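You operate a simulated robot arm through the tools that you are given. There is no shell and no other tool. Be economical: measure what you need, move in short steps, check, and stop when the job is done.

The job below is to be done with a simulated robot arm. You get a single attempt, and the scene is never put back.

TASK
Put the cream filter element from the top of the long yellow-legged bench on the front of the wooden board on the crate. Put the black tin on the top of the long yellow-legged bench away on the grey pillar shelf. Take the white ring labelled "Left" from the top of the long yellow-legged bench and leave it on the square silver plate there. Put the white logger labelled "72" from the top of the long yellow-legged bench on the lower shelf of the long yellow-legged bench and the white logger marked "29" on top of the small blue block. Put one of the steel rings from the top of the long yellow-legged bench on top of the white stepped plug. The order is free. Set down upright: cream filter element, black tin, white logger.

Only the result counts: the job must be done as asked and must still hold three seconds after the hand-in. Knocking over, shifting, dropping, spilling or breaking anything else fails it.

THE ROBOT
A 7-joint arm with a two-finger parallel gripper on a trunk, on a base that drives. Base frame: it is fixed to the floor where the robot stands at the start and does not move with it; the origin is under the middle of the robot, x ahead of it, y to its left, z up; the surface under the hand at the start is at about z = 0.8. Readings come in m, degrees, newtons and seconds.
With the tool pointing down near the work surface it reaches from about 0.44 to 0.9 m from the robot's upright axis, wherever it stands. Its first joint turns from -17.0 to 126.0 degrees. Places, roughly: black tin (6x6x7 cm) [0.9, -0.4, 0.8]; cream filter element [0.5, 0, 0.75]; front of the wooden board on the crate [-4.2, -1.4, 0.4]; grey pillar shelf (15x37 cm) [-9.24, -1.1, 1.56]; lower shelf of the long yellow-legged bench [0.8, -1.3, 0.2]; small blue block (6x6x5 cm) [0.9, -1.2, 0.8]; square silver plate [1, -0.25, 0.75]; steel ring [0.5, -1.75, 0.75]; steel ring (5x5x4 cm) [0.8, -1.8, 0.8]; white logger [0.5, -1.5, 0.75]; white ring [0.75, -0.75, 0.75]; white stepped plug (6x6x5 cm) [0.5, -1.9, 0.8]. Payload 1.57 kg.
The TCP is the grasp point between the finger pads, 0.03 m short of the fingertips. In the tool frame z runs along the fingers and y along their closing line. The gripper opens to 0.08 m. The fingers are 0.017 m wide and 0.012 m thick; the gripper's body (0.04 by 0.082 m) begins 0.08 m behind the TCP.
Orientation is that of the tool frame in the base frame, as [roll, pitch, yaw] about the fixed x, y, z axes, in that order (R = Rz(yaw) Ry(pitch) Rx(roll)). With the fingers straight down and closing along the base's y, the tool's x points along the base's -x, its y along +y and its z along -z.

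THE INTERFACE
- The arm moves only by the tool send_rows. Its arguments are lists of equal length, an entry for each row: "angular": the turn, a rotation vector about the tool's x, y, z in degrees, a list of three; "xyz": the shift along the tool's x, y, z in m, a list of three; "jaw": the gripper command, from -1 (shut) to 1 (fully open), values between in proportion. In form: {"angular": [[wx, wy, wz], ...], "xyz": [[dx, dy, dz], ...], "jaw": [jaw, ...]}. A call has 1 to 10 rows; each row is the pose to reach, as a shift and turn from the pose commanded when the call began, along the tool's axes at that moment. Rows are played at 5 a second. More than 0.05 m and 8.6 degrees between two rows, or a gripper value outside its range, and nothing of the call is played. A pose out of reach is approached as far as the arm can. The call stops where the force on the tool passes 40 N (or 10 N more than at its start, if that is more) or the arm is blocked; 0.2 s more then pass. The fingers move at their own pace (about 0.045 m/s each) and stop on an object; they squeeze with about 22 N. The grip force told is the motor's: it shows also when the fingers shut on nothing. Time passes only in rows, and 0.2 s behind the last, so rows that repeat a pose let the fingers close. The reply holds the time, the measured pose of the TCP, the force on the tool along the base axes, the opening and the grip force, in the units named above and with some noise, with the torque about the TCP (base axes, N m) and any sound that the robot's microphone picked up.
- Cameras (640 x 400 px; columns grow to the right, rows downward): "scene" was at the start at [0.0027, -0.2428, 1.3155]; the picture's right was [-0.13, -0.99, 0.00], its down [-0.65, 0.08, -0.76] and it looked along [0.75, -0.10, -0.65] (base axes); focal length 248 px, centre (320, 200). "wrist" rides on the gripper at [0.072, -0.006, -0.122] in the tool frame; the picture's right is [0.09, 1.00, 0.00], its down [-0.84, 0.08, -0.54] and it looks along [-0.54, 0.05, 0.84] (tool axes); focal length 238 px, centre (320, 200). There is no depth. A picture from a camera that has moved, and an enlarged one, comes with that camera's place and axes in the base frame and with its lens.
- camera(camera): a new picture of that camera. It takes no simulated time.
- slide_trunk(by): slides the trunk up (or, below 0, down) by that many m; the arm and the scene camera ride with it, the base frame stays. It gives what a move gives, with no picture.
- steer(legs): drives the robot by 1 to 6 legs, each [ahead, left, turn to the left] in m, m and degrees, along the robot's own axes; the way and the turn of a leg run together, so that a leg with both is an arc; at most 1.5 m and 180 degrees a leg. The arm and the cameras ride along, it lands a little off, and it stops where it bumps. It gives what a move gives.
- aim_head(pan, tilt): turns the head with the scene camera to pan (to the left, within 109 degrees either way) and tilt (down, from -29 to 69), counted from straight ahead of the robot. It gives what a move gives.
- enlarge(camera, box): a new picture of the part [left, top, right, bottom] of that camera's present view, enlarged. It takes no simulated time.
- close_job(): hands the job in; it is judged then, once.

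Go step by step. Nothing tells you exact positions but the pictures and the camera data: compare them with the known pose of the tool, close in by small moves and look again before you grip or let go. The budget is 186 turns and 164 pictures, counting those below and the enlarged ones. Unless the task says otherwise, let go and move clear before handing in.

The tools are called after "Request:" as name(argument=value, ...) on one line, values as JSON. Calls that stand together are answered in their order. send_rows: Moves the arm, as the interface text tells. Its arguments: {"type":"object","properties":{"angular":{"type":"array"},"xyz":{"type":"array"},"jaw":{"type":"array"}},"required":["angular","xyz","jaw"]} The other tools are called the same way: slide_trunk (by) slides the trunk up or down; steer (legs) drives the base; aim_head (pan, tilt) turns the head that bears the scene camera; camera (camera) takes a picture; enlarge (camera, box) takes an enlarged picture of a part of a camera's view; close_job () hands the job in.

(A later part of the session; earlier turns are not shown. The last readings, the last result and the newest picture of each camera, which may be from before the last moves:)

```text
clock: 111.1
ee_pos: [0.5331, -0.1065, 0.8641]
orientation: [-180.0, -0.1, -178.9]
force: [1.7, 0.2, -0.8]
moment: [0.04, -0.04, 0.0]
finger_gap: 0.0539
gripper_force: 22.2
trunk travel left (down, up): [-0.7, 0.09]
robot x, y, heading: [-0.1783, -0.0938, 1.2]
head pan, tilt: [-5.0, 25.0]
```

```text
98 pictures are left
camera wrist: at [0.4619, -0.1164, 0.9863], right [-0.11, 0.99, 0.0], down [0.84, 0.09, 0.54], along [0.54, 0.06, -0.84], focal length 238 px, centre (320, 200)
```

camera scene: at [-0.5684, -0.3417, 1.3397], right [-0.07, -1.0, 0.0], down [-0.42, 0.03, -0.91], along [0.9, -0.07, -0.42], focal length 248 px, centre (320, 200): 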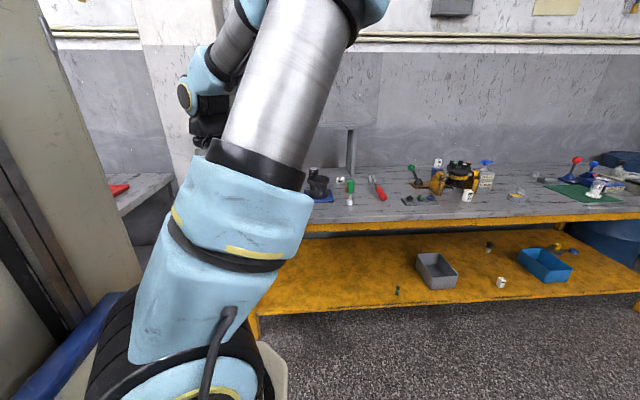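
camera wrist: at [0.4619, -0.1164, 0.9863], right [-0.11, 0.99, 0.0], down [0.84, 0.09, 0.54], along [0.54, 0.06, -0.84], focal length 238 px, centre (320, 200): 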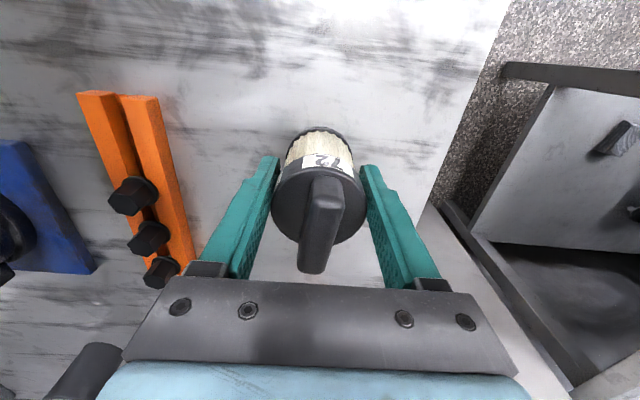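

Filter gripped (5.4 cm). Lift, back away and look around for the route to the crate.

Request:
send_rows(angular=[[0, 0, 0], [0, 0, 0], [0, 0, 0], [0, 0, 0]], xyz=[[0, 0, -0.04], [0, 0, -0.08], [0, 0, -0.12], [0.02, 0, -0.16]], jaw=[-1, -1, -1, -1])

Request:
steer(legs=[[-0.8, 0, 0]])

Request:
aim_head(pan=-109, tilt=15)

Request:
camera(camera="scene")

Request:
aim_head(pan=100, tilt=15)

Request:
camera(camera="scene")

```text
clock: 112.1
ee_pos: [0.5115, -0.1094, 1.0296]
orientation: [-179.8, -0.1, -178.7]
force: [-0.3, 0.2, -1.8]
moment: [-0.01, 0.03, 0.02]
finger_gap: 0.0541
gripper_force: 21.8
trunk travel left (down, up): [-0.7, 0.09]
robot x, y, heading: [-0.1779, -0.0929, 1.3]
head pan, tilt: [-5.0, 25.0]
```

```text
clock: 116.5
ee_pos: [-0.283, -0.1083, 1.0295]
orientation: [-179.9, -0.1, -177.1]
force: [-0.3, -0.8, -1.8]
moment: [0.05, 0.01, 0.0]
finger_gap: 0.0538
gripper_force: 21.7
trunk travel left (down, up): [-0.7, 0.09]
robot x, y, heading: [-0.9719, -0.1162, 2.9]
head pan, tilt: [-5.0, 25.0]
```

```text
clock: 118.3
ee_pos: [-0.2826, -0.1085, 1.0279]
orientation: [-179.9, -0.1, -177.1]
force: [0.4, -0.7, -1.1]
moment: [0.0, 0.03, -0.01]
finger_gap: 0.0539
gripper_force: 21.3
trunk travel left (down, up): [-0.7, 0.09]
robot x, y, heading: [-0.9758, -0.1141, 3.2]
head pan, tilt: [-108.9, 15.0]
```

```text
97 pictures are left
camera scene: at [-1.0671, -0.44, 1.3559], right [-0.96, 0.27, 0.0], down [0.07, 0.25, -0.97], along [-0.26, -0.93, -0.26], focal length 248 px, centre (320, 200)
```

scene: 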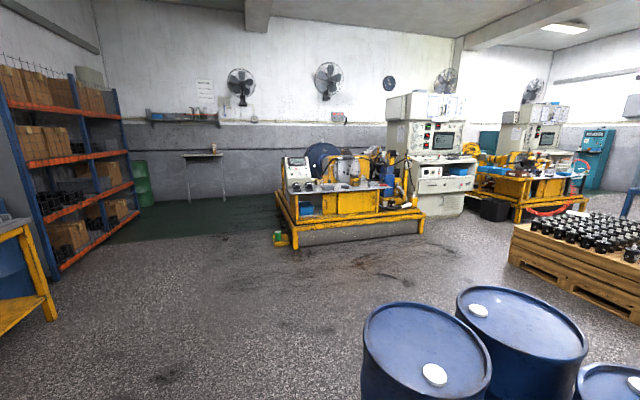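

```text
clock: 121.4
ee_pos: [-0.2823, -0.109, 1.0283]
orientation: [-179.9, -0.1, -177.1]
force: [0.4, 0.2, -1.6]
moment: [0.01, 0.01, -0.03]
finger_gap: 0.0538
gripper_force: 21.8
trunk travel left (down, up): [-0.7, 0.09]
robot x, y, heading: [-0.9696, -0.1133, 2.9]
head pan, tilt: [100.0, 15.0]
```

```text
96 pictures are left
camera scene: at [-1.0624, -0.2592, 1.3559], right [0.97, 0.22, 0.0], down [0.06, -0.25, -0.97], along [-0.22, 0.94, -0.26], focal length 248 px, centre (320, 200)
```

scene: 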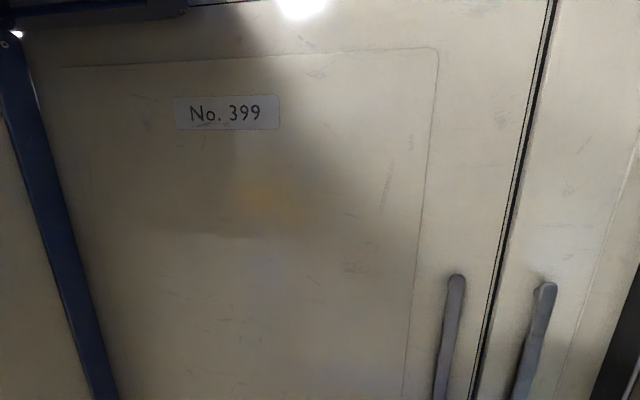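

I see barrels close behind-right and a wooden pallet crate with bottles near x≈-3.7,y -1.3…-2.2. I'll go along the bench to y≈-2, then turn toward it.

Request:
steer(legs=[[0.55, 0, -2.9], [0, -1.3, 0], [0, -0.6, 0]])

Request:
aim_head(pan=-105, tilt=15)

Request:
camera(camera="scene")

```text
clock: 133.6
ee_pos: [0.2431, -2.0268, 1.0293]
orientation: [-180.0, -0.1, 179.8]
force: [-1.3, -0.2, -1.7]
moment: [0.01, -0.01, -0.01]
finger_gap: 0.0539
gripper_force: 22.5
trunk travel left (down, up): [-0.7, 0.09]
robot x, y, heading: [-0.4462, -1.9975, 0.1]
head pan, tilt: [100.0, 15.0]
```

```text
clock: 136.6
ee_pos: [0.2449, -2.0266, 1.0293]
orientation: [-179.9, -0.1, 179.8]
force: [-0.3, -0.3, -1.0]
moment: [0.0, 0.0, -0.03]
finger_gap: 0.0538
gripper_force: 22.0
trunk travel left (down, up): [-0.7, 0.09]
robot x, y, heading: [-0.4431, -1.9981, -0.1]
head pan, tilt: [-105.0, 15.0]
```

```text
95 pictures are left
camera scene: at [-0.5501, -2.3166, 1.3559], right [-0.97, 0.26, 0.0], down [0.07, 0.25, -0.97], along [-0.25, -0.93, -0.26], focal length 248 px, centre (320, 200)
```

scene: 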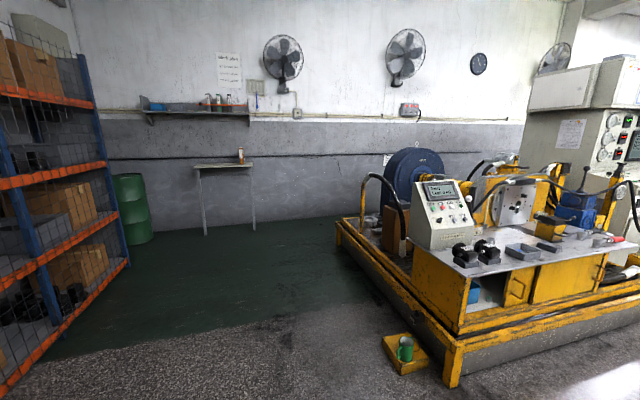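

Aisle is free between barrels and the yellow machine. Turn right to face -x.

Request:
steer(legs=[[0, 0, -90], [0, 0, -90]])

Request:
aim_head(pan=-15, tilt=15)

Request:
camera(camera="scene")

```text
clock: 144.7
ee_pos: [-1.1327, -1.9652, 1.0284]
orientation: [-179.9, -0.1, 0.0]
force: [-0.1, 0.7, -1.9]
moment: [-0.03, -0.03, -0.03]
finger_gap: 0.0539
gripper_force: 21.6
trunk travel left (down, up): [-0.7, 0.09]
robot x, y, heading: [-0.4443, -1.9958, -180.0]
head pan, tilt: [-105.0, 15.0]
```

```text
clock: 146.3
ee_pos: [-1.131, -1.9648, 1.0299]
orientation: [-179.9, -0.1, 0.0]
force: [0.8, 0.0, -1.4]
moment: [0.01, 0.0, 0.01]
finger_gap: 0.0533
gripper_force: 22.0
trunk travel left (down, up): [-0.7, 0.09]
robot x, y, heading: [-0.4469, -1.9972, -179.8]
head pan, tilt: [-15.0, 15.0]
```

```text
94 pictures are left
camera scene: at [-0.4553, -1.7425, 1.3559], right [0.26, 0.97, 0.0], down [0.25, -0.07, -0.97], along [-0.93, 0.25, -0.26], focal length 248 px, centre (320, 200)
```

scene: 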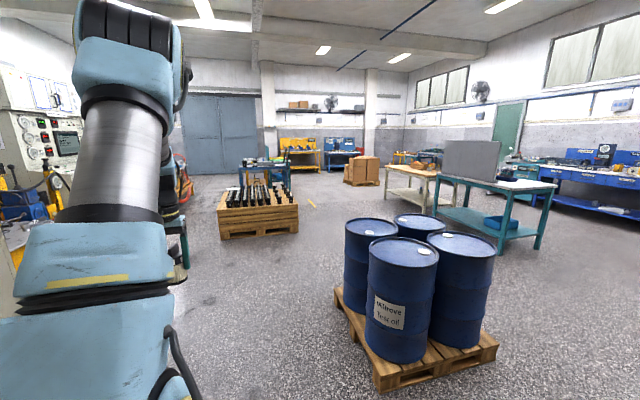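

Request:
enlarge(camera="scene", box=[190, 120, 390, 250])

Request:
enlarge(camera="scene", box=[240, 100, 480, 220])

```text
3.08 times, centred on (290, 185) of scene
camera zoom: at [-0.4553, -1.7425, 1.3559], right [0.26, 0.97, 0.0], down [0.25, -0.07, -0.97], along [-0.93, 0.25, -0.26], focal length 762 px, centre (412, 246)
```

zoom: 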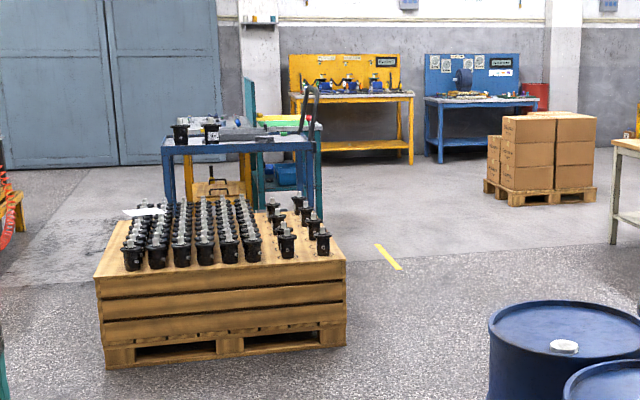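

```text
2.67 times, centred on (360, 160) of scene
camera zoom: at [-0.4553, -1.7425, 1.3559], right [0.26, 0.97, 0.0], down [0.25, -0.07, -0.97], along [-0.93, 0.25, -0.26], focal length 661 px, centre (213, 307)
```

zoom: 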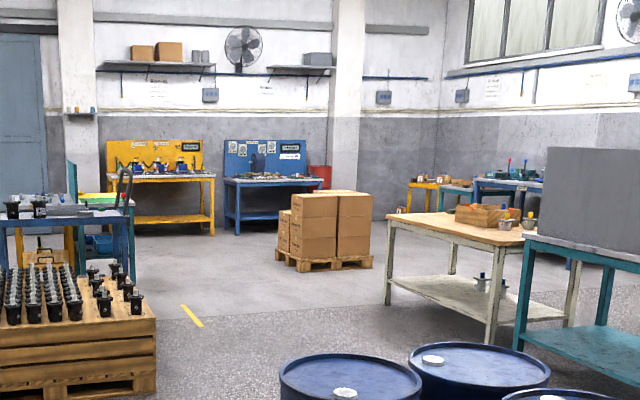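

The crate with black filters is ahead near x≈-3.7…-4.9. Drive closer for a proper look.

Request:
steer(legs=[[1.3, 0, 0], [0.9, 0, 0]])

Request:
aim_head(pan=-10, tilt=30)

Request:
camera(camera="scene")

```text
clock: 157.2
ee_pos: [-3.3315, -2.0315, 1.0289]
orientation: [-179.9, -0.1, 2.1]
force: [-1.1, -1.0, -1.5]
moment: [0.01, -0.03, 0.0]
finger_gap: 0.0534
gripper_force: 21.5
trunk travel left (down, up): [-0.7, 0.09]
robot x, y, heading: [-2.6437, -2.0391, -178.1]
head pan, tilt: [-15.0, 15.0]
```

```text
clock: 157.9
ee_pos: [-3.3317, -2.0323, 1.0293]
orientation: [-179.9, -0.2, 2.1]
force: [-0.4, -0.6, -1.3]
moment: [0.0, -0.06, -0.01]
finger_gap: 0.0532
gripper_force: 22.0
trunk travel left (down, up): [-0.7, 0.09]
robot x, y, heading: [-2.6428, -2.0328, -178.1]
head pan, tilt: [-10.0, 30.0]
```

```text
91 pictures are left
camera scene: at [-2.6625, -1.7935, 1.3317], right [0.14, 0.99, 0.0], down [0.49, -0.07, -0.87], along [-0.86, 0.12, -0.5], focal length 248 px, centre (320, 200)
```

scene: 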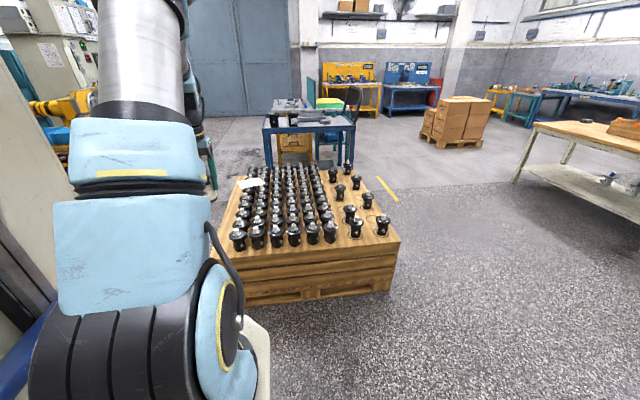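

Request:
enlarge(camera="scene", box=[215, 150, 415, 310])

```text
2.50 times, centred on (315, 230) of scene
camera zoom: at [-2.6625, -1.7935, 1.3317], right [0.14, 0.99, 0.0], down [0.49, -0.07, -0.87], along [-0.86, 0.12, -0.5], focal length 620 px, centre (332, 125)
```

zoom: 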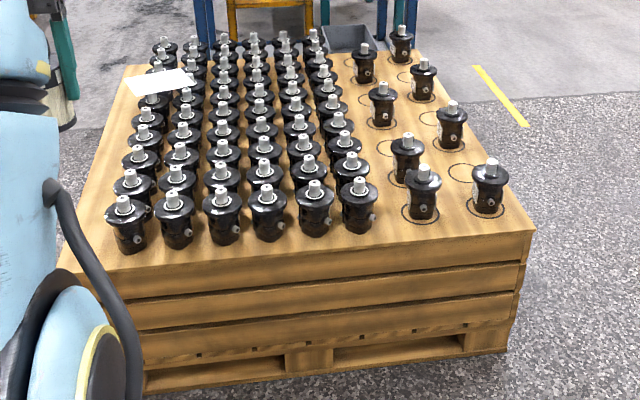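

The board's right-hand (+y) part holds sparse filters with empty marked spots; the given target (-4.2,-1.4) lies there. I'll use the empty spot near (-4.09,-1.42). Move in front of it.

Request:
steer(legs=[[0, -0.6, -1.9], [0.35, 0, 0]])

Request:
aim_head(pan=0, tilt=40)

Request:
camera(camera="wrist")

Request:
camera(camera="scene")

```text
clock: 163.2
ee_pos: [-3.6965, -1.4008, 1.0296]
orientation: [-179.9, 0.0, -0.6]
force: [0.0, 0.1, -1.6]
moment: [-0.01, -0.01, 0.01]
finger_gap: 0.0535
gripper_force: 21.7
trunk travel left (down, up): [-0.7, 0.09]
robot x, y, heading: [-3.0081, -1.4354, 179.4]
head pan, tilt: [-10.0, 30.0]
```

```text
clock: 163.9
ee_pos: [-3.6956, -1.4018, 1.0285]
orientation: [-179.9, -0.1, -0.6]
force: [-0.5, -0.5, -0.9]
moment: [-0.02, 0.04, 0.01]
finger_gap: 0.0534
gripper_force: 22.2
trunk travel left (down, up): [-0.7, 0.09]
robot x, y, heading: [-3.0076, -1.4335, 179.6]
head pan, tilt: [0.0, 40.0]
```

```text
89 pictures are left
camera wrist: at [-3.6242, -1.3956, 1.1506], right [0.08, -1.0, 0.0], down [-0.84, -0.07, 0.54], along [-0.54, -0.04, -0.84], focal length 238 px, centre (320, 200)
```

wrist: 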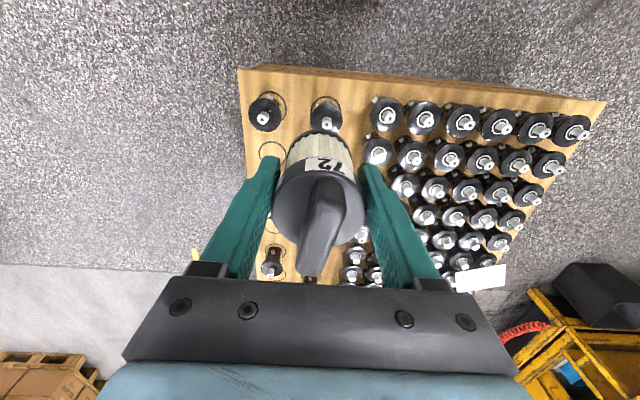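

```text
88 pictures are left
camera scene: at [-3.0129, -1.2092, 1.3164], right [0.01, 1.0, 0.0], down [0.64, -0.01, -0.77], along [-0.77, 0.01, -0.64], focal length 248 px, centre (320, 200)
```

scene: 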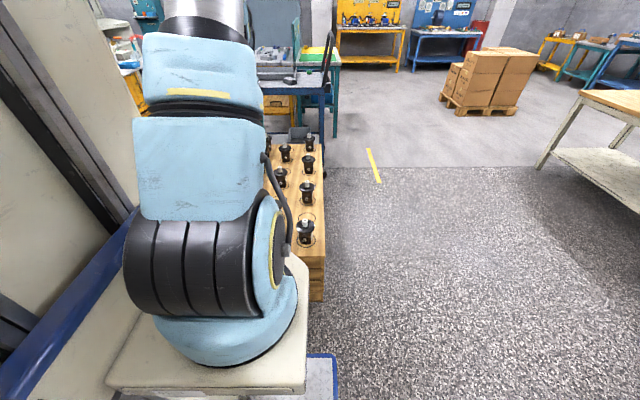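

Drive to final standoff and shift the hand sideways to see the empty spot.

Request:
steer(legs=[[0.2, 0, 0]])

Request:
send_rows(angular=[[0, 0, 0], [0, 0, 0], [0, 0, 0], [0, 0, 0], [0, 0, 0]], xyz=[[0, 0.04, 0], [0, 0.08, 0], [0, 0.12, 0], [0, 0.16, 0], [0, 0.2, 0]], jaw=[-1, -1, -1, -1, -1])

Request:
camera(camera="wrist")

```text
clock: 165.5
ee_pos: [-3.896, -1.3966, 1.0296]
orientation: [-179.9, -0.2, -0.8]
force: [-0.4, -0.5, -1.3]
moment: [0.01, -0.01, -0.03]
finger_gap: 0.0533
gripper_force: 21.9
trunk travel left (down, up): [-0.7, 0.09]
robot x, y, heading: [-3.21, -1.4367, 179.1]
head pan, tilt: [0.0, 40.0]
```

```text
clock: 166.7
ee_pos: [-3.8986, -1.5973, 1.0278]
orientation: [-179.9, -0.1, -0.7]
force: [0.1, 0.7, -0.7]
moment: [-0.04, 0.02, 0.02]
finger_gap: 0.0536
gripper_force: 21.6
trunk travel left (down, up): [-0.7, 0.09]
robot x, y, heading: [-3.2077, -1.4345, 179.3]
head pan, tilt: [0.0, 40.0]
```

```text
87 pictures are left
camera wrist: at [-3.8261, -1.5928, 1.1504], right [0.08, -1.0, 0.0], down [-0.84, -0.07, 0.54], along [-0.54, -0.04, -0.84], focal length 238 px, centre (320, 200)
```

wrist: 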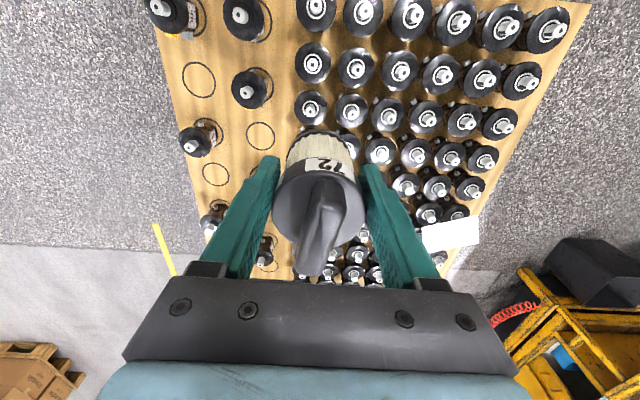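

Empty circle clearly seen at (-4.08,-1.42). Move the hand above it.

Request:
send_rows(angular=[[0, 0, 0], [0, 0, 0], [0, 0, 0], [0, 0, 0], [0, 0, 0], [0, 0, 0]], xyz=[[-0.03, -0.029, 0], [-0.061, -0.058, 0], [-0.091, -0.087, 0], [-0.121, -0.117, 0], [-0.152, -0.146, 0], [-0.182, -0.175, 0]], jaw=[-1, -1, -1, -1, -1, -1])

Request:
camera(camera="wrist")

```text
clock: 168.1
ee_pos: [-4.078, -1.4214, 1.031]
orientation: [-179.9, 0.0, -0.6]
force: [0.0, -0.9, -0.9]
moment: [0.02, 0.01, 0.02]
finger_gap: 0.0535
gripper_force: 21.6
trunk travel left (down, up): [-0.7, 0.09]
robot x, y, heading: [-3.2073, -1.4366, 179.5]
head pan, tilt: [0.0, 40.0]
```

```text
86 pictures are left
camera wrist: at [-4.0054, -1.4161, 1.1516], right [0.08, -1.0, 0.0], down [-0.84, -0.07, 0.54], along [-0.54, -0.04, -0.84], focal length 238 px, centre (320, 200)
```

wrist: 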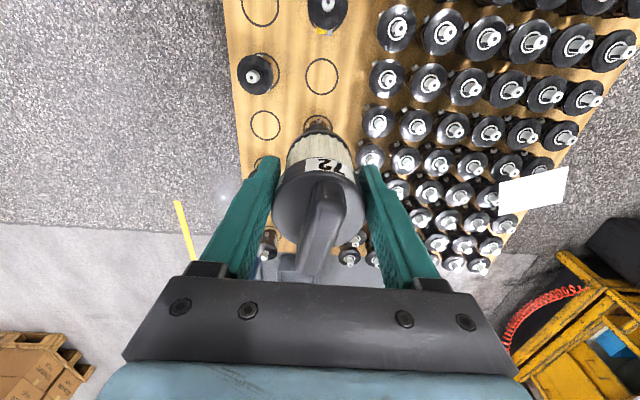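

Aligned above the circle. Lower the trunk by 0.4 m.

Request:
slide_trunk(by=-0.4)

Request:
camera(camera="wrist")

Request:
camera(camera="scene")

```text
clock: 171.9
ee_pos: [-4.077, -1.4207, 0.6299]
orientation: [-179.9, -0.1, -0.8]
force: [0.3, -0.3, -1.5]
moment: [0.01, -0.02, 0.02]
finger_gap: 0.0532
gripper_force: 21.8
trunk travel left (down, up): [-0.3, 0.49]
robot x, y, heading: [-3.2089, -1.4396, 179.2]
head pan, tilt: [0.0, 40.0]
```

```text
85 pictures are left
camera wrist: at [-4.0054, -1.4159, 0.7514], right [0.08, -1.0, 0.0], down [-0.84, -0.07, 0.54], along [-0.54, -0.04, -0.84], focal length 238 px, centre (320, 200)
```

wrist: 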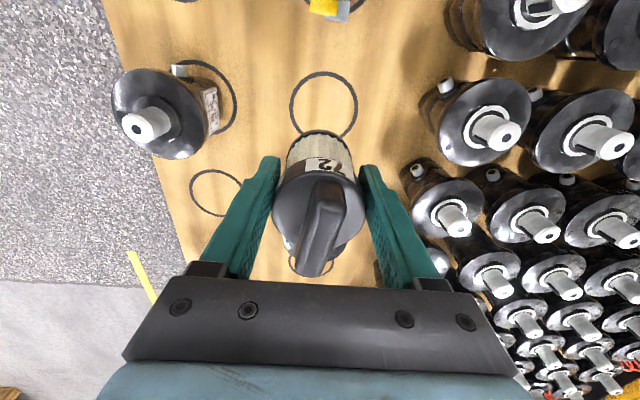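

```text
84 pictures are left
camera scene: at [-3.2124, -1.2071, 0.9164], right [0.01, 1.0, 0.0], down [0.64, -0.01, -0.77], along [-0.77, 0.01, -0.64], focal length 248 px, centre (320, 200)
```

scene: 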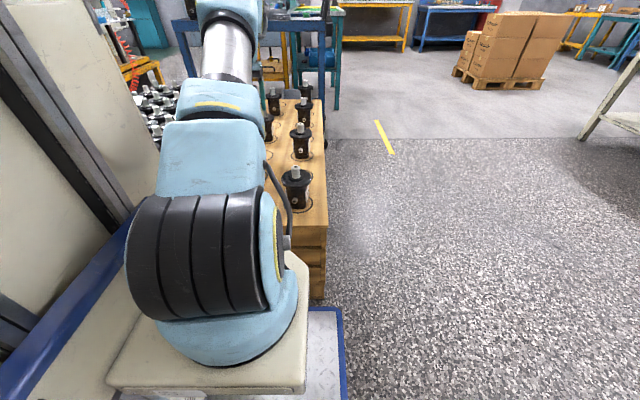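

Path down is clear. Descend with the arm to just above the board.

Request:
send_rows(angular=[[0, 0, 0], [0, 0, 0], [0, 0, 0], [0, 0, 0]], xyz=[[0, 0.004, 0.04], [0, 0.004, 0.08], [0, 0.004, 0.12], [0, 0.004, 0.14]], jaw=[-1, -1, -1, -1])

Request:
camera(camera="wrist")

```text
clock: 172.9
ee_pos: [-4.0782, -1.4236, 0.4892]
orientation: [180.0, 0.0, -0.7]
force: [0.3, 0.6, -1.6]
moment: [0.0, -0.01, 0.0]
finger_gap: 0.0534
gripper_force: 22.6
trunk travel left (down, up): [-0.3, 0.49]
robot x, y, heading: [-3.2091, -1.436, 179.2]
head pan, tilt: [0.0, 40.0]
```

```text
83 pictures are left
camera wrist: at [-4.0056, -1.4182, 0.612], right [0.08, -1.0, 0.0], down [-0.84, -0.07, 0.54], along [-0.54, -0.04, -0.84], focal length 238 px, centre (320, 200)
```

wrist: 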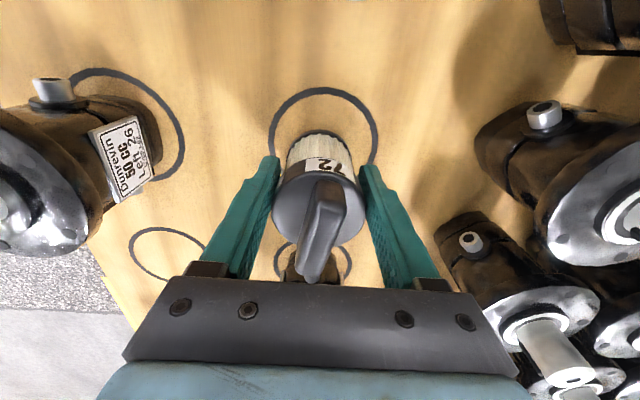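

Request:
send_rows(angular=[[0, 0, 0], [0, 0, 0], [0, 0, 0]], xyz=[[0, 0, 0.01], [0, 0, 0.016], [0, 0, 0.02]], jaw=[-1, -1, -1])

```text
clock: 173.8
ee_pos: [-4.0794, -1.425, 0.4722]
orientation: [-180.0, 0.1, -0.6]
force: [-0.6, 3.2, 19.9]
moment: [0.04, 0.17, 0.09]
finger_gap: 0.0534
gripper_force: 22.2
trunk travel left (down, up): [-0.3, 0.49]
robot x, y, heading: [-3.214, -1.4369, 179.2]
head pan, tilt: [0.0, 40.0]
```

Contact at 20 N. Release slightly and lift straight up.

Request:
send_rows(angular=[[0, 0, 0], [0, 0, 0], [0, 0, 0], [0, 0, 0], [0, 0, 0], [0, 0, 0], [0, 0, 0]], xyz=[[0, 0, -0.001], [0, 0, -0.001], [0, 0, -0.001], [0, 0, -0.04], [0, 0, -0.08], [0, 0, -0.12], [0, 0, -0.15]], jaw=[0.6, 0.8, 0.9, 0.9, 0.9, 0.9, 0.9])

Request:
camera(camera="wrist")

```text
clock: 175.3
ee_pos: [-4.0775, -1.4253, 0.619]
orientation: [-179.9, -0.1, -0.8]
force: [-0.5, -0.5, 0.2]
moment: [-0.01, -0.03, -0.01]
finger_gap: 0.0759
gripper_force: 0.0
trunk travel left (down, up): [-0.3, 0.49]
robot x, y, heading: [-3.209, -1.4358, 179.2]
head pan, tilt: [0.0, 40.0]
```

```text
82 pictures are left
camera wrist: at [-4.0051, -1.42, 0.74], right [0.08, -1.0, 0.0], down [-0.84, -0.07, 0.54], along [-0.54, -0.04, -0.84], focal length 238 px, centre (320, 200)
```

wrist: 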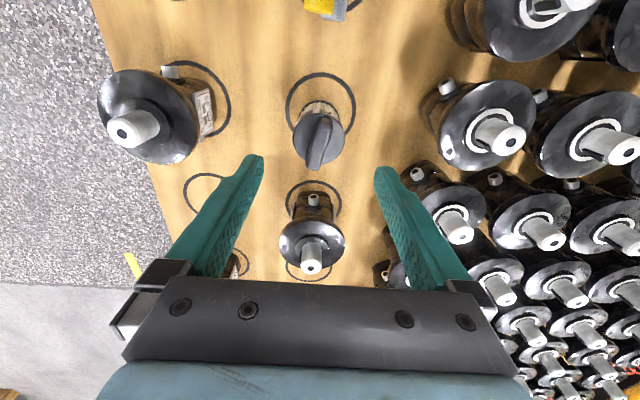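

Filter stands upright in the empty spot. Raise the trunk and return to the bench for the tin.

Request:
slide_trunk(by=0.4)

Request:
steer(legs=[[-0.55, 0, 0.8], [0, 0.56, 0], [-1.1, 0, 0], [-1.05, 0, 0], [0, 0, 90], [0, 0, 90]])

```text
clock: 179.2
ee_pos: [-4.0765, -1.4261, 1.0183]
orientation: [-179.9, -0.1, -0.7]
force: [-0.5, 0.2, 0.4]
moment: [0.02, -0.01, 0.02]
finger_gap: 0.0761
gripper_force: 0.1
trunk travel left (down, up): [-0.7, 0.09]
robot x, y, heading: [-3.2096, -1.436, 179.2]
head pan, tilt: [0.0, 40.0]
```

```text
clock: 203.1
ee_pos: [0.3866, -2.034, 1.0192]
orientation: [-179.8, -0.1, 177.7]
force: [-0.2, -0.1, 0.1]
moment: [-0.03, 0.02, 0.02]
finger_gap: 0.0761
gripper_force: 0.1
trunk travel left (down, up): [-0.7, 0.09]
robot x, y, heading: [-0.4857, -1.9968, -2.4]
head pan, tilt: [0.0, 40.0]
```

Request:
send_rows(angular=[[0, 0, 0], [0, 0, 0], [0, 0, 0], [0, 0, 0], [0, 0, 0], [0, 0, 0]], xyz=[[0.04, 0, -0.02], [0.08, 0, -0.04], [0.12, 0, -0.06], [0.16, 0, -0.08], [0.2, 0, -0.09], [0.22, 0, -0.1]], jaw=[1, 1, 1, 1, 1, 1])

Request:
steer(legs=[[0, 1.5, 2.4], [0.46, 0.08, 0]])

Request:
camera(camera="wrist")

```text
clock: 204.5
ee_pos: [0.1684, -2.0245, 1.1194]
orientation: [-180.0, -0.1, 177.7]
force: [0.0, -0.2, 0.8]
moment: [-0.01, 0.0, -0.02]
finger_gap: 0.0802
gripper_force: 0.0
trunk travel left (down, up): [-0.7, 0.09]
robot x, y, heading: [-0.4787, -1.9981, -2.5]
head pan, tilt: [0.0, 40.0]
```

```text
clock: 214.2
ee_pos: [0.6613, -0.4522, 1.1199]
orientation: [-179.9, -0.1, 179.5]
force: [-0.6, 0.1, -0.1]
moment: [0.01, 0.0, 0.02]
finger_gap: 0.0801
gripper_force: 0.1
trunk travel left (down, up): [-0.7, 0.09]
robot x, y, heading: [0.0123, -0.4472, -0.5]
head pan, tilt: [0.0, 40.0]
```

```text
81 pictures are left
camera wrist: at [0.591, -0.459, 1.241], right [-0.08, 1.0, 0.0], down [0.84, 0.07, 0.54], along [0.54, 0.04, -0.84], focal length 238 px, centre (320, 200)
```

wrist: 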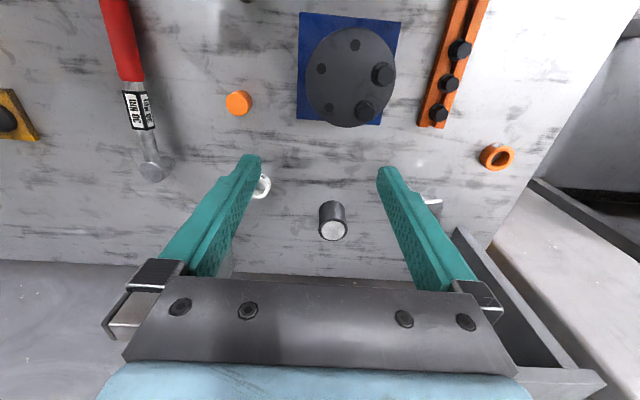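

The tin is at ≈(0.899,-0.409), just under the shelf front. Since the pillar shelf is high (1.56), I'll pick the tin with a slight tilt, set it at the bench front edge, and regrasp it horizontally. Move above it now.

Request:
send_rows(angular=[[0, -3, 0], [0, -6, 0], [0, -9, 0], [0, -12, 0], [0, -15, 0], [0, -15, 0], [0, -15, 0]], xyz=[[-0.03, 0.01, 0.02], [-0.065, 0.02, 0.04], [-0.1, 0.03, 0.06], [-0.135, 0.04, 0.08], [-0.17, 0.045, 0.1], [-0.2, 0.045, 0.13], [-0.222, 0.045, 0.16]], jaw=[1, 1, 1, 1, 1, 1, 1])

Request:
camera(camera="wrist")

```text
clock: 215.8
ee_pos: [0.8833, -0.4057, 0.9583]
orientation: [180.0, 15.1, 179.4]
force: [0.1, -0.6, -0.4]
moment: [0.01, 0.0, -0.01]
finger_gap: 0.08
gripper_force: 0.1
trunk travel left (down, up): [-0.7, 0.09]
robot x, y, heading: [0.012, -0.4504, -0.5]
head pan, tilt: [0.0, 40.0]
```

```text
80 pictures are left
camera wrist: at [0.7827, -0.4124, 1.0568], right [-0.08, 1.0, -0.02], down [0.67, 0.07, 0.74], along [0.74, 0.04, -0.67], focal length 238 px, centre (320, 200)
```

wrist: 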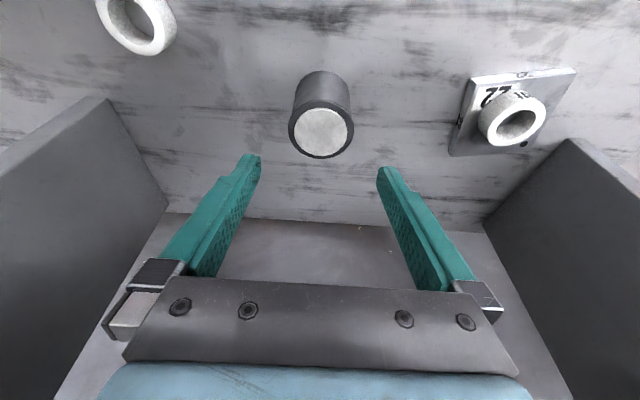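

Request:
send_rows(angular=[[0, 0, 0], [0, 0, 0], [0, 0, 0], [0, 0, 0]], xyz=[[-0.003, -0.001, 0.036], [0.003, -0.001, 0.06], [0.009, -0.001, 0.084], [0.0148, -0.001, 0.1078]], jaw=[1, 1, 1, 1])

Request:
camera(camera="wrist")

```text
clock: 216.8
ee_pos: [0.8984, -0.4106, 0.851]
orientation: [-179.9, 15.0, 179.5]
force: [0.1, 0.0, 0.8]
moment: [-0.03, -0.01, 0.02]
finger_gap: 0.0801
gripper_force: 0.2
trunk travel left (down, up): [-0.7, 0.09]
robot x, y, heading: [0.0116, -0.4438, -0.4]
head pan, tilt: [0.0, 40.0]
```

```text
79 pictures are left
camera wrist: at [0.7986, -0.4168, 0.9494], right [-0.08, 1.0, -0.02], down [0.67, 0.07, 0.74], along [0.74, 0.04, -0.67], focal length 238 px, centre (320, 200)
```

wrist: 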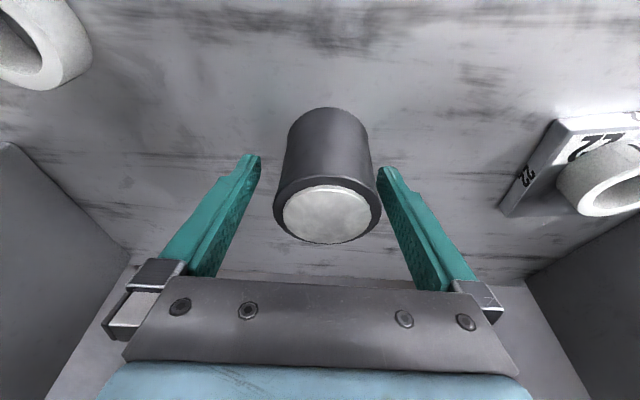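

Request:
send_rows(angular=[[0, 0, 0], [0, 0, 0], [0, 0, 0], [0, 0, 0], [0, 0, 0]], xyz=[[0, 0.004, 0], [0, 0.004, 0], [0, 0.004, 0], [0, 0.004, 0], [0, 0.004, 0]], jaw=[1, -1, -1, -1, -1])

Request:
camera(camera="wrist")

```text
clock: 218.0
ee_pos: [0.8987, -0.4055, 0.8503]
orientation: [-180.0, 14.9, 179.5]
force: [0.5, -1.5, 0.0]
moment: [0.0, -0.03, -0.01]
finger_gap: 0.0594
gripper_force: 21.6
trunk travel left (down, up): [-0.7, 0.09]
robot x, y, heading: [0.0126, -0.444, -0.5]
head pan, tilt: [0.0, 40.0]
```

```text
78 pictures are left
camera wrist: at [0.7984, -0.4122, 0.9488], right [-0.08, 1.0, -0.02], down [0.67, 0.07, 0.74], along [0.74, 0.04, -0.67], focal length 238 px, centre (320, 200)
```

wrist: 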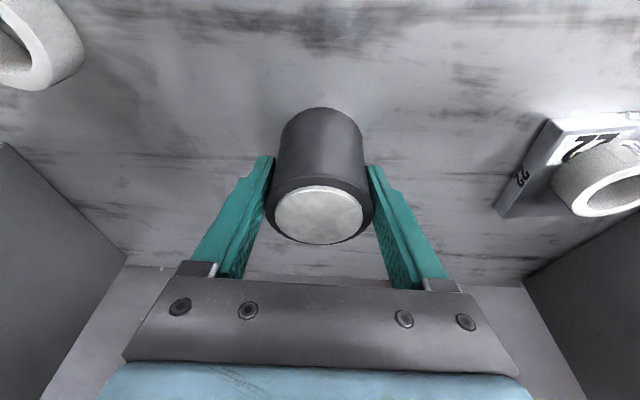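

Tin gripped (5.9 cm). Lift along the tool axis, retract over the cylinder, and back the robot so the tin is over the free front strip.

Request:
send_rows(angular=[[0, 0, 0], [0, 0, 0], [0, 0, 0], [0, 0, 0], [0, 0, 0], [0, 0, 0], [0, 0, 0], [0, 0, 0], [0, 0, 0]], xyz=[[0, 0, -0.04], [0, 0, -0.08], [0, 0, -0.12], [0, 0, -0.16], [0.033, -0.006, -0.19], [0.066, -0.013, -0.22], [0.1, -0.02, -0.25], [0.133, -0.026, -0.28], [0.166, -0.033, -0.304]], jaw=[-1, -1, -1, -1, -1, -1, -1, -1, -1])

Request:
steer(legs=[[-0.21, 0, 0.4]])

Request:
camera(camera="wrist")

```text
clock: 220.0
ee_pos: [0.6581, -0.4373, 1.0995]
orientation: [-179.9, 14.9, 179.6]
force: [0.1, 0.0, -2.4]
moment: [-0.03, 0.07, 0.0]
finger_gap: 0.0589
gripper_force: 22.4
trunk travel left (down, up): [-0.7, 0.09]
robot x, y, heading: [0.0102, -0.4462, -0.6]
head pan, tilt: [0.0, 40.0]
```

```text
clock: 221.6
ee_pos: [0.4461, -0.4317, 1.1003]
orientation: [-179.9, 14.9, 180.0]
force: [0.8, 0.4, -2.1]
moment: [0.0, -0.03, 0.03]
finger_gap: 0.0594
gripper_force: 21.8
trunk travel left (down, up): [-0.7, 0.09]
robot x, y, heading: [-0.2024, -0.4442, 0.2]
head pan, tilt: [0.0, 40.0]
```

```text
77 pictures are left
camera wrist: at [0.3459, -0.4394, 1.1995], right [-0.09, 1.0, -0.02], down [0.67, 0.08, 0.74], along [0.74, 0.05, -0.67], focal length 238 px, centre (320, 200)
```

wrist: 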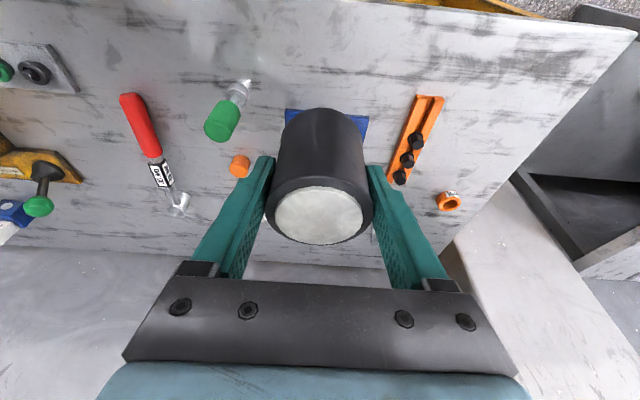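

Plate front edge is x≈0.55, leaving room at x≈0.455. Lower the tin there.

Request:
send_rows(angular=[[0, 0, 0], [0, 0, 0], [0, 0, 0], [0, 0, 0], [0, 0, 0], [0, 0, 0]], xyz=[[0.001, 0, 0.045], [0.012, 0, 0.09], [0.024, 0, 0.135], [0.036, 0, 0.18], [0.048, 0, 0.22], [0.0535, 0, 0.236]], jaw=[-1, -1, -1, -1, -1, -1])

Request:
send_rows(angular=[[0, 0, 0], [0, 0, 0], [0, 0, 0]], xyz=[[0.0006, 0, 0.002], [0.001, 0, 0.004], [0.0016, 0, 0.006]], jaw=[-1, -1, -1])

```text
clock: 223.0
ee_pos: [0.4527, -0.4311, 0.8609]
orientation: [180.0, 14.9, 179.9]
force: [-0.3, 0.1, -2.0]
moment: [0.0, 0.02, 0.01]
finger_gap: 0.0592
gripper_force: 22.1
trunk travel left (down, up): [-0.7, 0.09]
robot x, y, heading: [-0.1995, -0.4479, -0.0]
head pan, tilt: [0.0, 40.0]
```

```text
clock: 223.8
ee_pos: [0.4556, -0.4322, 0.8528]
orientation: [-179.8, 14.9, -180.0]
force: [0.0, 0.0, -2.1]
moment: [0.02, 0.0, 0.02]
finger_gap: 0.0593
gripper_force: 22.2
trunk travel left (down, up): [-0.7, 0.09]
robot x, y, heading: [-0.2036, -0.4442, 0.1]
head pan, tilt: [0.0, 40.0]
```

Request:
send_rows(angular=[[0, 0, 0], [0, 0, 0], [0, 0, 0]], xyz=[[0.0005, 0, 0.0015], [0.0008, 0, 0.003], [0.001, 0, 0.004]], jaw=[-1, -1, -1])

```text
clock: 224.6
ee_pos: [0.4553, -0.4314, 0.8494]
orientation: [180.0, 15.1, 180.0]
force: [-2.0, 0.3, 8.9]
moment: [-0.04, 0.35, -0.04]
finger_gap: 0.0591
gripper_force: 22.1
trunk travel left (down, up): [-0.7, 0.09]
robot x, y, heading: [-0.2016, -0.4469, -0.1]
head pan, tilt: [0.0, 40.0]
```

Contact. Release and withdraw up.

Request:
send_rows(angular=[[0, 0, 0], [0, 0, 0], [0, 0, 0], [0, 0, 0], [0, 0, 0], [0, 0, 0], [0, 0, 0]], xyz=[[0, 0, -0.001], [0, 0, -0.001], [0, 0, -0.001], [0, 0, -0.04], [0, 0, -0.08], [0, 0, -0.12], [0, 0, -0.15]], jaw=[0.6, 0.8, 1, 1, 1, 1, 1])

Request:
steer(legs=[[-0.25, 0, 0]])

Request:
send_rows(angular=[[0, -7, 0], [0, -14, 0], [0, -21, 0], [0, -28, 0], [0, -35, 0], [0, -42, 0], [0, -49, 0], [0, -55, 0]], xyz=[[0, 0, 0], [0, 0, 0], [0, 0, 0.0], [0, 0, 0.0], [0, 0, 0.0], [0, 0, 0.0], [0, 0, 0.0], [0, 0, 0]], jaw=[1, 1, 1, 1, 1, 1, 1, 1])

Request:
camera(camera="wrist")

```text
clock: 226.2
ee_pos: [0.4172, -0.4324, 0.9944]
orientation: [179.9, 14.9, 180.0]
force: [0.4, -0.3, -0.3]
moment: [-0.01, 0.04, 0.0]
finger_gap: 0.08
gripper_force: 0.0
trunk travel left (down, up): [-0.7, 0.09]
robot x, y, heading: [-0.1994, -0.4476, 0.0]
head pan, tilt: [0.0, 40.0]
```

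```text
clock: 228.1
ee_pos: [0.1614, -0.4355, 0.9936]
orientation: [-179.9, 14.9, 179.8]
force: [0.2, 1.1, 1.3]
moment: [0.02, 0.02, -0.02]
finger_gap: 0.0799
gripper_force: 0.1
trunk travel left (down, up): [-0.7, 0.09]
robot x, y, heading: [-0.4585, -0.4437, -0.2]
head pan, tilt: [0.0, 40.0]
```

```text
clock: 229.9
ee_pos: [0.169, -0.4349, 0.9939]
orientation: [180.0, 70.0, 179.4]
force: [0.1, 0.5, -0.7]
moment: [0.01, -0.01, 0.02]
finger_gap: 0.0799
gripper_force: 0.1
out of reach, approached as far as the arm can: row 3, 8
trunk travel left (down, up): [-0.7, 0.09]
robot x, y, heading: [-0.4592, -0.4453, 0.1]
head pan, tilt: [0.0, 40.0]
```

```text
76 pictures are left
camera wrist: at [0.0304, -0.4401, 0.9678], right [-0.02, 1.0, -0.09], down [-0.22, 0.08, 0.97], along [0.97, 0.04, 0.22], focal length 238 px, centre (320, 200)
```

wrist: 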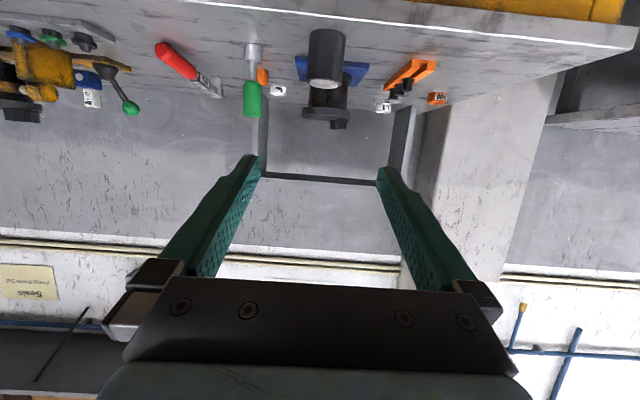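

Lower the trunk so the hand is at tin mid-height, then check.

Request:
slide_trunk(by=-0.15)

Request:
steer(legs=[[0.14, 0.003, 0]])

Request:
camera(camera="wrist")

```text
clock: 231.6
ee_pos: [0.168, -0.4336, 0.841]
orientation: [180.0, 69.8, 179.6]
force: [0.2, 0.4, 0.3]
moment: [-0.01, -0.02, -0.02]
finger_gap: 0.0802
gripper_force: 0.0
trunk travel left (down, up): [-0.55, 0.24]
robot x, y, heading: [-0.4575, -0.4434, -0.2]
head pan, tilt: [0.0, 40.0]
```

```text
clock: 232.9
ee_pos: [0.3094, -0.4299, 0.8428]
orientation: [-179.8, 69.7, 179.8]
force: [0.0, 0.6, -0.2]
moment: [-0.01, -0.01, -0.02]
finger_gap: 0.0799
gripper_force: 0.1
trunk travel left (down, up): [-0.55, 0.24]
robot x, y, heading: [-0.3163, -0.4426, -0.1]
head pan, tilt: [0.0, 40.0]
```

```text
75 pictures are left
camera wrist: at [0.1709, -0.4366, 0.8161], right [-0.03, 1.0, -0.09], down [-0.22, 0.08, 0.97], along [0.98, 0.05, 0.22], focal length 238 px, centre (320, 200)
```

wrist: 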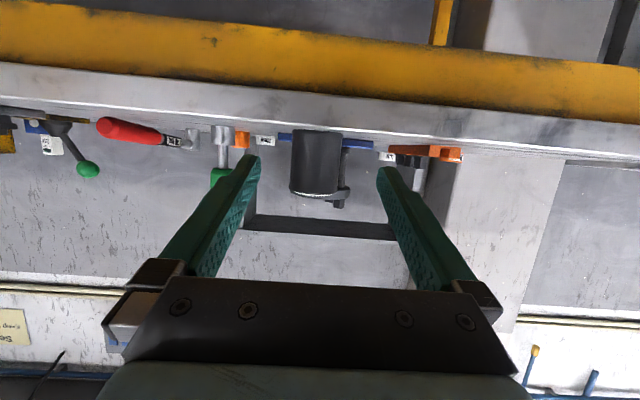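

Aligned. Extend forward with the arm around the tin and grip.

Request:
send_rows(angular=[[0, 0, 0], [0, 0, 0], [0, 0, 0], [0, 0, 0]], xyz=[[-0.0135, 0, 0.037], [-0.027, 0.001, 0.073], [-0.04, 0.001, 0.11], [-0.05, 0.001, 0.137]], jaw=[1, 1, 1, 1])

Request:
camera(camera="wrist")

```text
clock: 233.9
ee_pos: [0.4522, -0.4288, 0.8431]
orientation: [-179.7, 70.0, -179.9]
force: [-1.1, 0.7, -0.7]
moment: [0.0, 0.05, -0.02]
finger_gap: 0.0799
gripper_force: 0.1
trunk travel left (down, up): [-0.55, 0.24]
robot x, y, heading: [-0.3174, -0.4434, -0.3]
head pan, tilt: [0.0, 40.0]
```

```text
74 pictures are left
camera wrist: at [0.3126, -0.4353, 0.817], right [-0.03, 1.0, -0.09], down [-0.22, 0.08, 0.97], along [0.97, 0.05, 0.22], focal length 238 px, centre (320, 200)
```

wrist: 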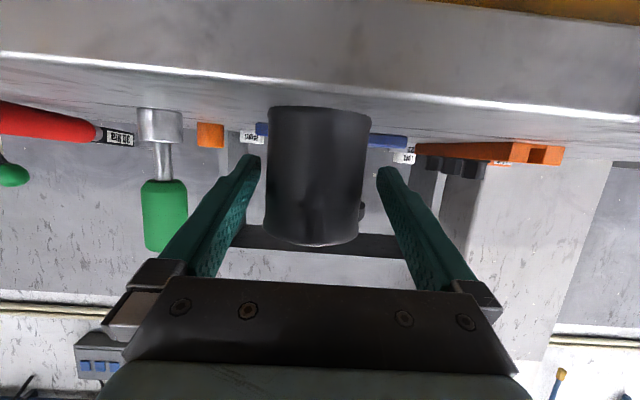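

Request:
send_rows(angular=[[0, 0, 0], [0, 0, 0], [0, 0, 0], [0, 0, 0], [0, 0, 0]], xyz=[[-0.001, -0.001, 0.003], [-0.001, -0.001, 0.003], [-0.001, -0.001, 0.003], [-0.001, -0.001, 0.003], [-0.001, -0.001, 0.003]], jaw=[1, -1, -1, -1, -1])

Request:
slide_trunk(by=0.12)

Request:
camera(camera="wrist")

```text
clock: 235.2
ee_pos: [0.4554, -0.4293, 0.8428]
orientation: [-179.6, 70.0, -179.9]
force: [0.8, -0.5, 0.4]
moment: [-0.01, -0.03, 0.03]
finger_gap: 0.0593
gripper_force: 22.2
trunk travel left (down, up): [-0.55, 0.24]
robot x, y, heading: [-0.3151, -0.4457, 0.0]
head pan, tilt: [0.0, 40.0]
```

```text
clock: 236.7
ee_pos: [0.4557, -0.4293, 0.9628]
orientation: [-179.6, 69.9, -179.9]
force: [-0.7, -0.9, -3.4]
moment: [0.0, 0.0, 0.0]
finger_gap: 0.0592
gripper_force: 22.1
trunk travel left (down, up): [-0.67, 0.12]
robot x, y, heading: [-0.3144, -0.4455, 0.0]
head pan, tilt: [0.0, 40.0]
```

```text
73 pictures are left
camera wrist: at [0.3161, -0.4364, 0.9367], right [-0.03, 1.0, -0.09], down [-0.22, 0.08, 0.97], along [0.97, 0.05, 0.22], focal length 238 px, centre (320, 200)
```

wrist: 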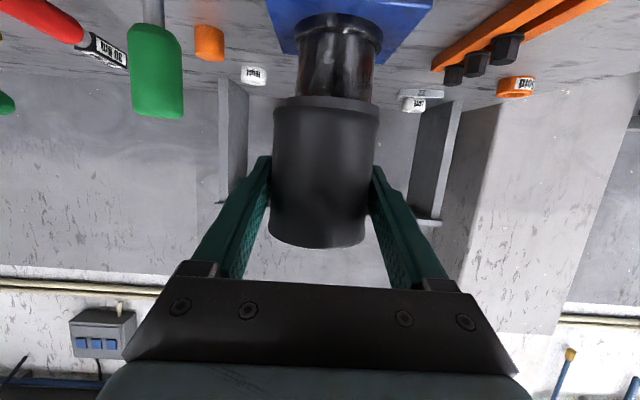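

Tin held horizontally. Now drive: back out, along the aisle, turn to face -x, and forward.

Request:
steer(legs=[[-0.22, 0, 0], [0, -1.5, 0], [0, 0, -90], [0, 0, -90], [1.2, 0, 0], [1.1, 0, 0]])

Request:
aim_head(pan=-15, tilt=15)

Request:
camera(camera="scene")

```text
clock: 264.1
ee_pos: [-3.6411, -2.002, 0.9626]
orientation: [-179.5, 69.8, -0.2]
force: [0.3, 0.3, -2.5]
moment: [0.02, 0.0, -0.02]
finger_gap: 0.0592
gripper_force: 22.1
trunk travel left (down, up): [-0.67, 0.12]
robot x, y, heading: [-2.8703, -1.991, 179.6]
head pan, tilt: [0.0, 40.0]
```

```text
clock: 265.0
ee_pos: [-3.6424, -2.0019, 0.9624]
orientation: [-179.6, 70.0, -0.1]
force: [0.8, -0.4, -1.6]
moment: [0.03, -0.02, -0.02]
finger_gap: 0.0589
gripper_force: 21.8
trunk travel left (down, up): [-0.67, 0.12]
robot x, y, heading: [-2.8711, -1.9882, 179.8]
head pan, tilt: [-15.0, 15.0]
```

```text
72 pictures are left
camera scene: at [-2.8818, -1.7395, 1.3258], right [0.26, 0.96, 0.0], down [0.25, -0.07, -0.97], along [-0.93, 0.25, -0.26], focal length 248 px, centre (320, 200)
```

scene: 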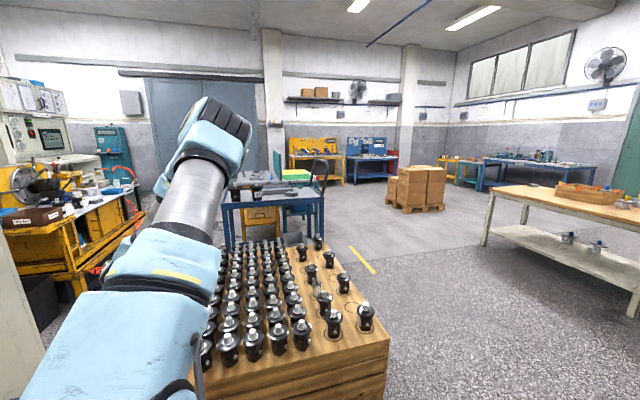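

The route right of the crate is free. Strafe right to y≈-0.25 then drive to x≈-6.7.

Request:
steer(legs=[[0, -1.5, 0], [0, -0.25, 0], [1.3, 0, 0], [1.3, 0, 0], [1.2, 0, 0]])

Request:
aim_head(pan=20, tilt=5)

Request:
camera(camera="scene")

```text
clock: 291.9
ee_pos: [-7.4609, -0.1918, 0.963]
orientation: [-179.6, 70.0, 1.0]
force: [0.8, 0.2, -2.0]
moment: [-0.02, 0.0, 0.01]
finger_gap: 0.059
gripper_force: 22.2
trunk travel left (down, up): [-0.67, 0.12]
robot x, y, heading: [-6.6927, -0.168, -179.1]
head pan, tilt: [-15.0, 15.0]
```

```text
clock: 292.9
ee_pos: [-7.4604, -0.1926, 0.9629]
orientation: [-179.6, 70.0, 1.0]
force: [0.2, -0.3, -2.2]
moment: [0.0, -0.02, -0.01]
finger_gap: 0.0588
gripper_force: 21.7
trunk travel left (down, up): [-0.67, 0.12]
robot x, y, heading: [-6.6898, -0.1676, -179.0]
head pan, tilt: [20.0, 5.0]
```

```text
71 pictures are left
camera scene: at [-6.7015, 0.0297, 1.3421], right [-0.35, 0.94, 0.0], down [0.08, 0.03, -1.0], along [-0.93, -0.35, -0.09], focal length 248 px, centre (320, 200)
```

scene: 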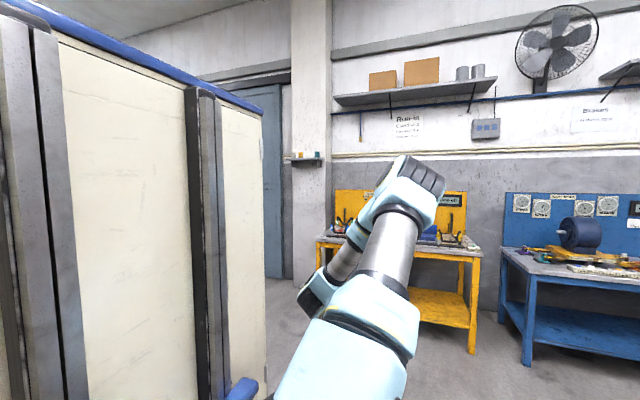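

Request:
enlarge(camera="scene", box=[260, 110, 400, 210])

```text
4.00 times, centred on (330, 160) of scene
camera zoom: at [-6.7015, 0.0297, 1.3421], right [-0.35, 0.94, 0.0], down [0.08, 0.03, -1.0], along [-0.93, -0.35, -0.09], focal length 991 px, centre (280, 360)
```

zoom: 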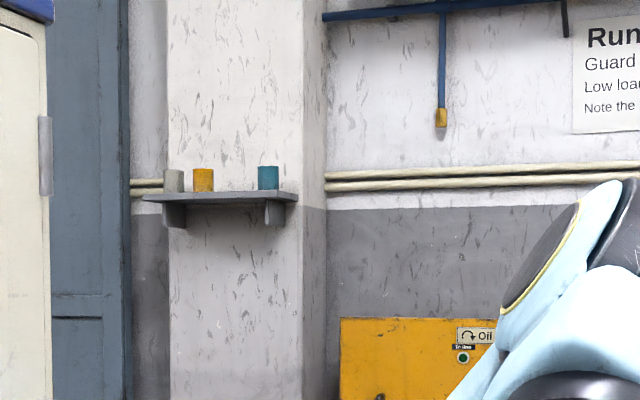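

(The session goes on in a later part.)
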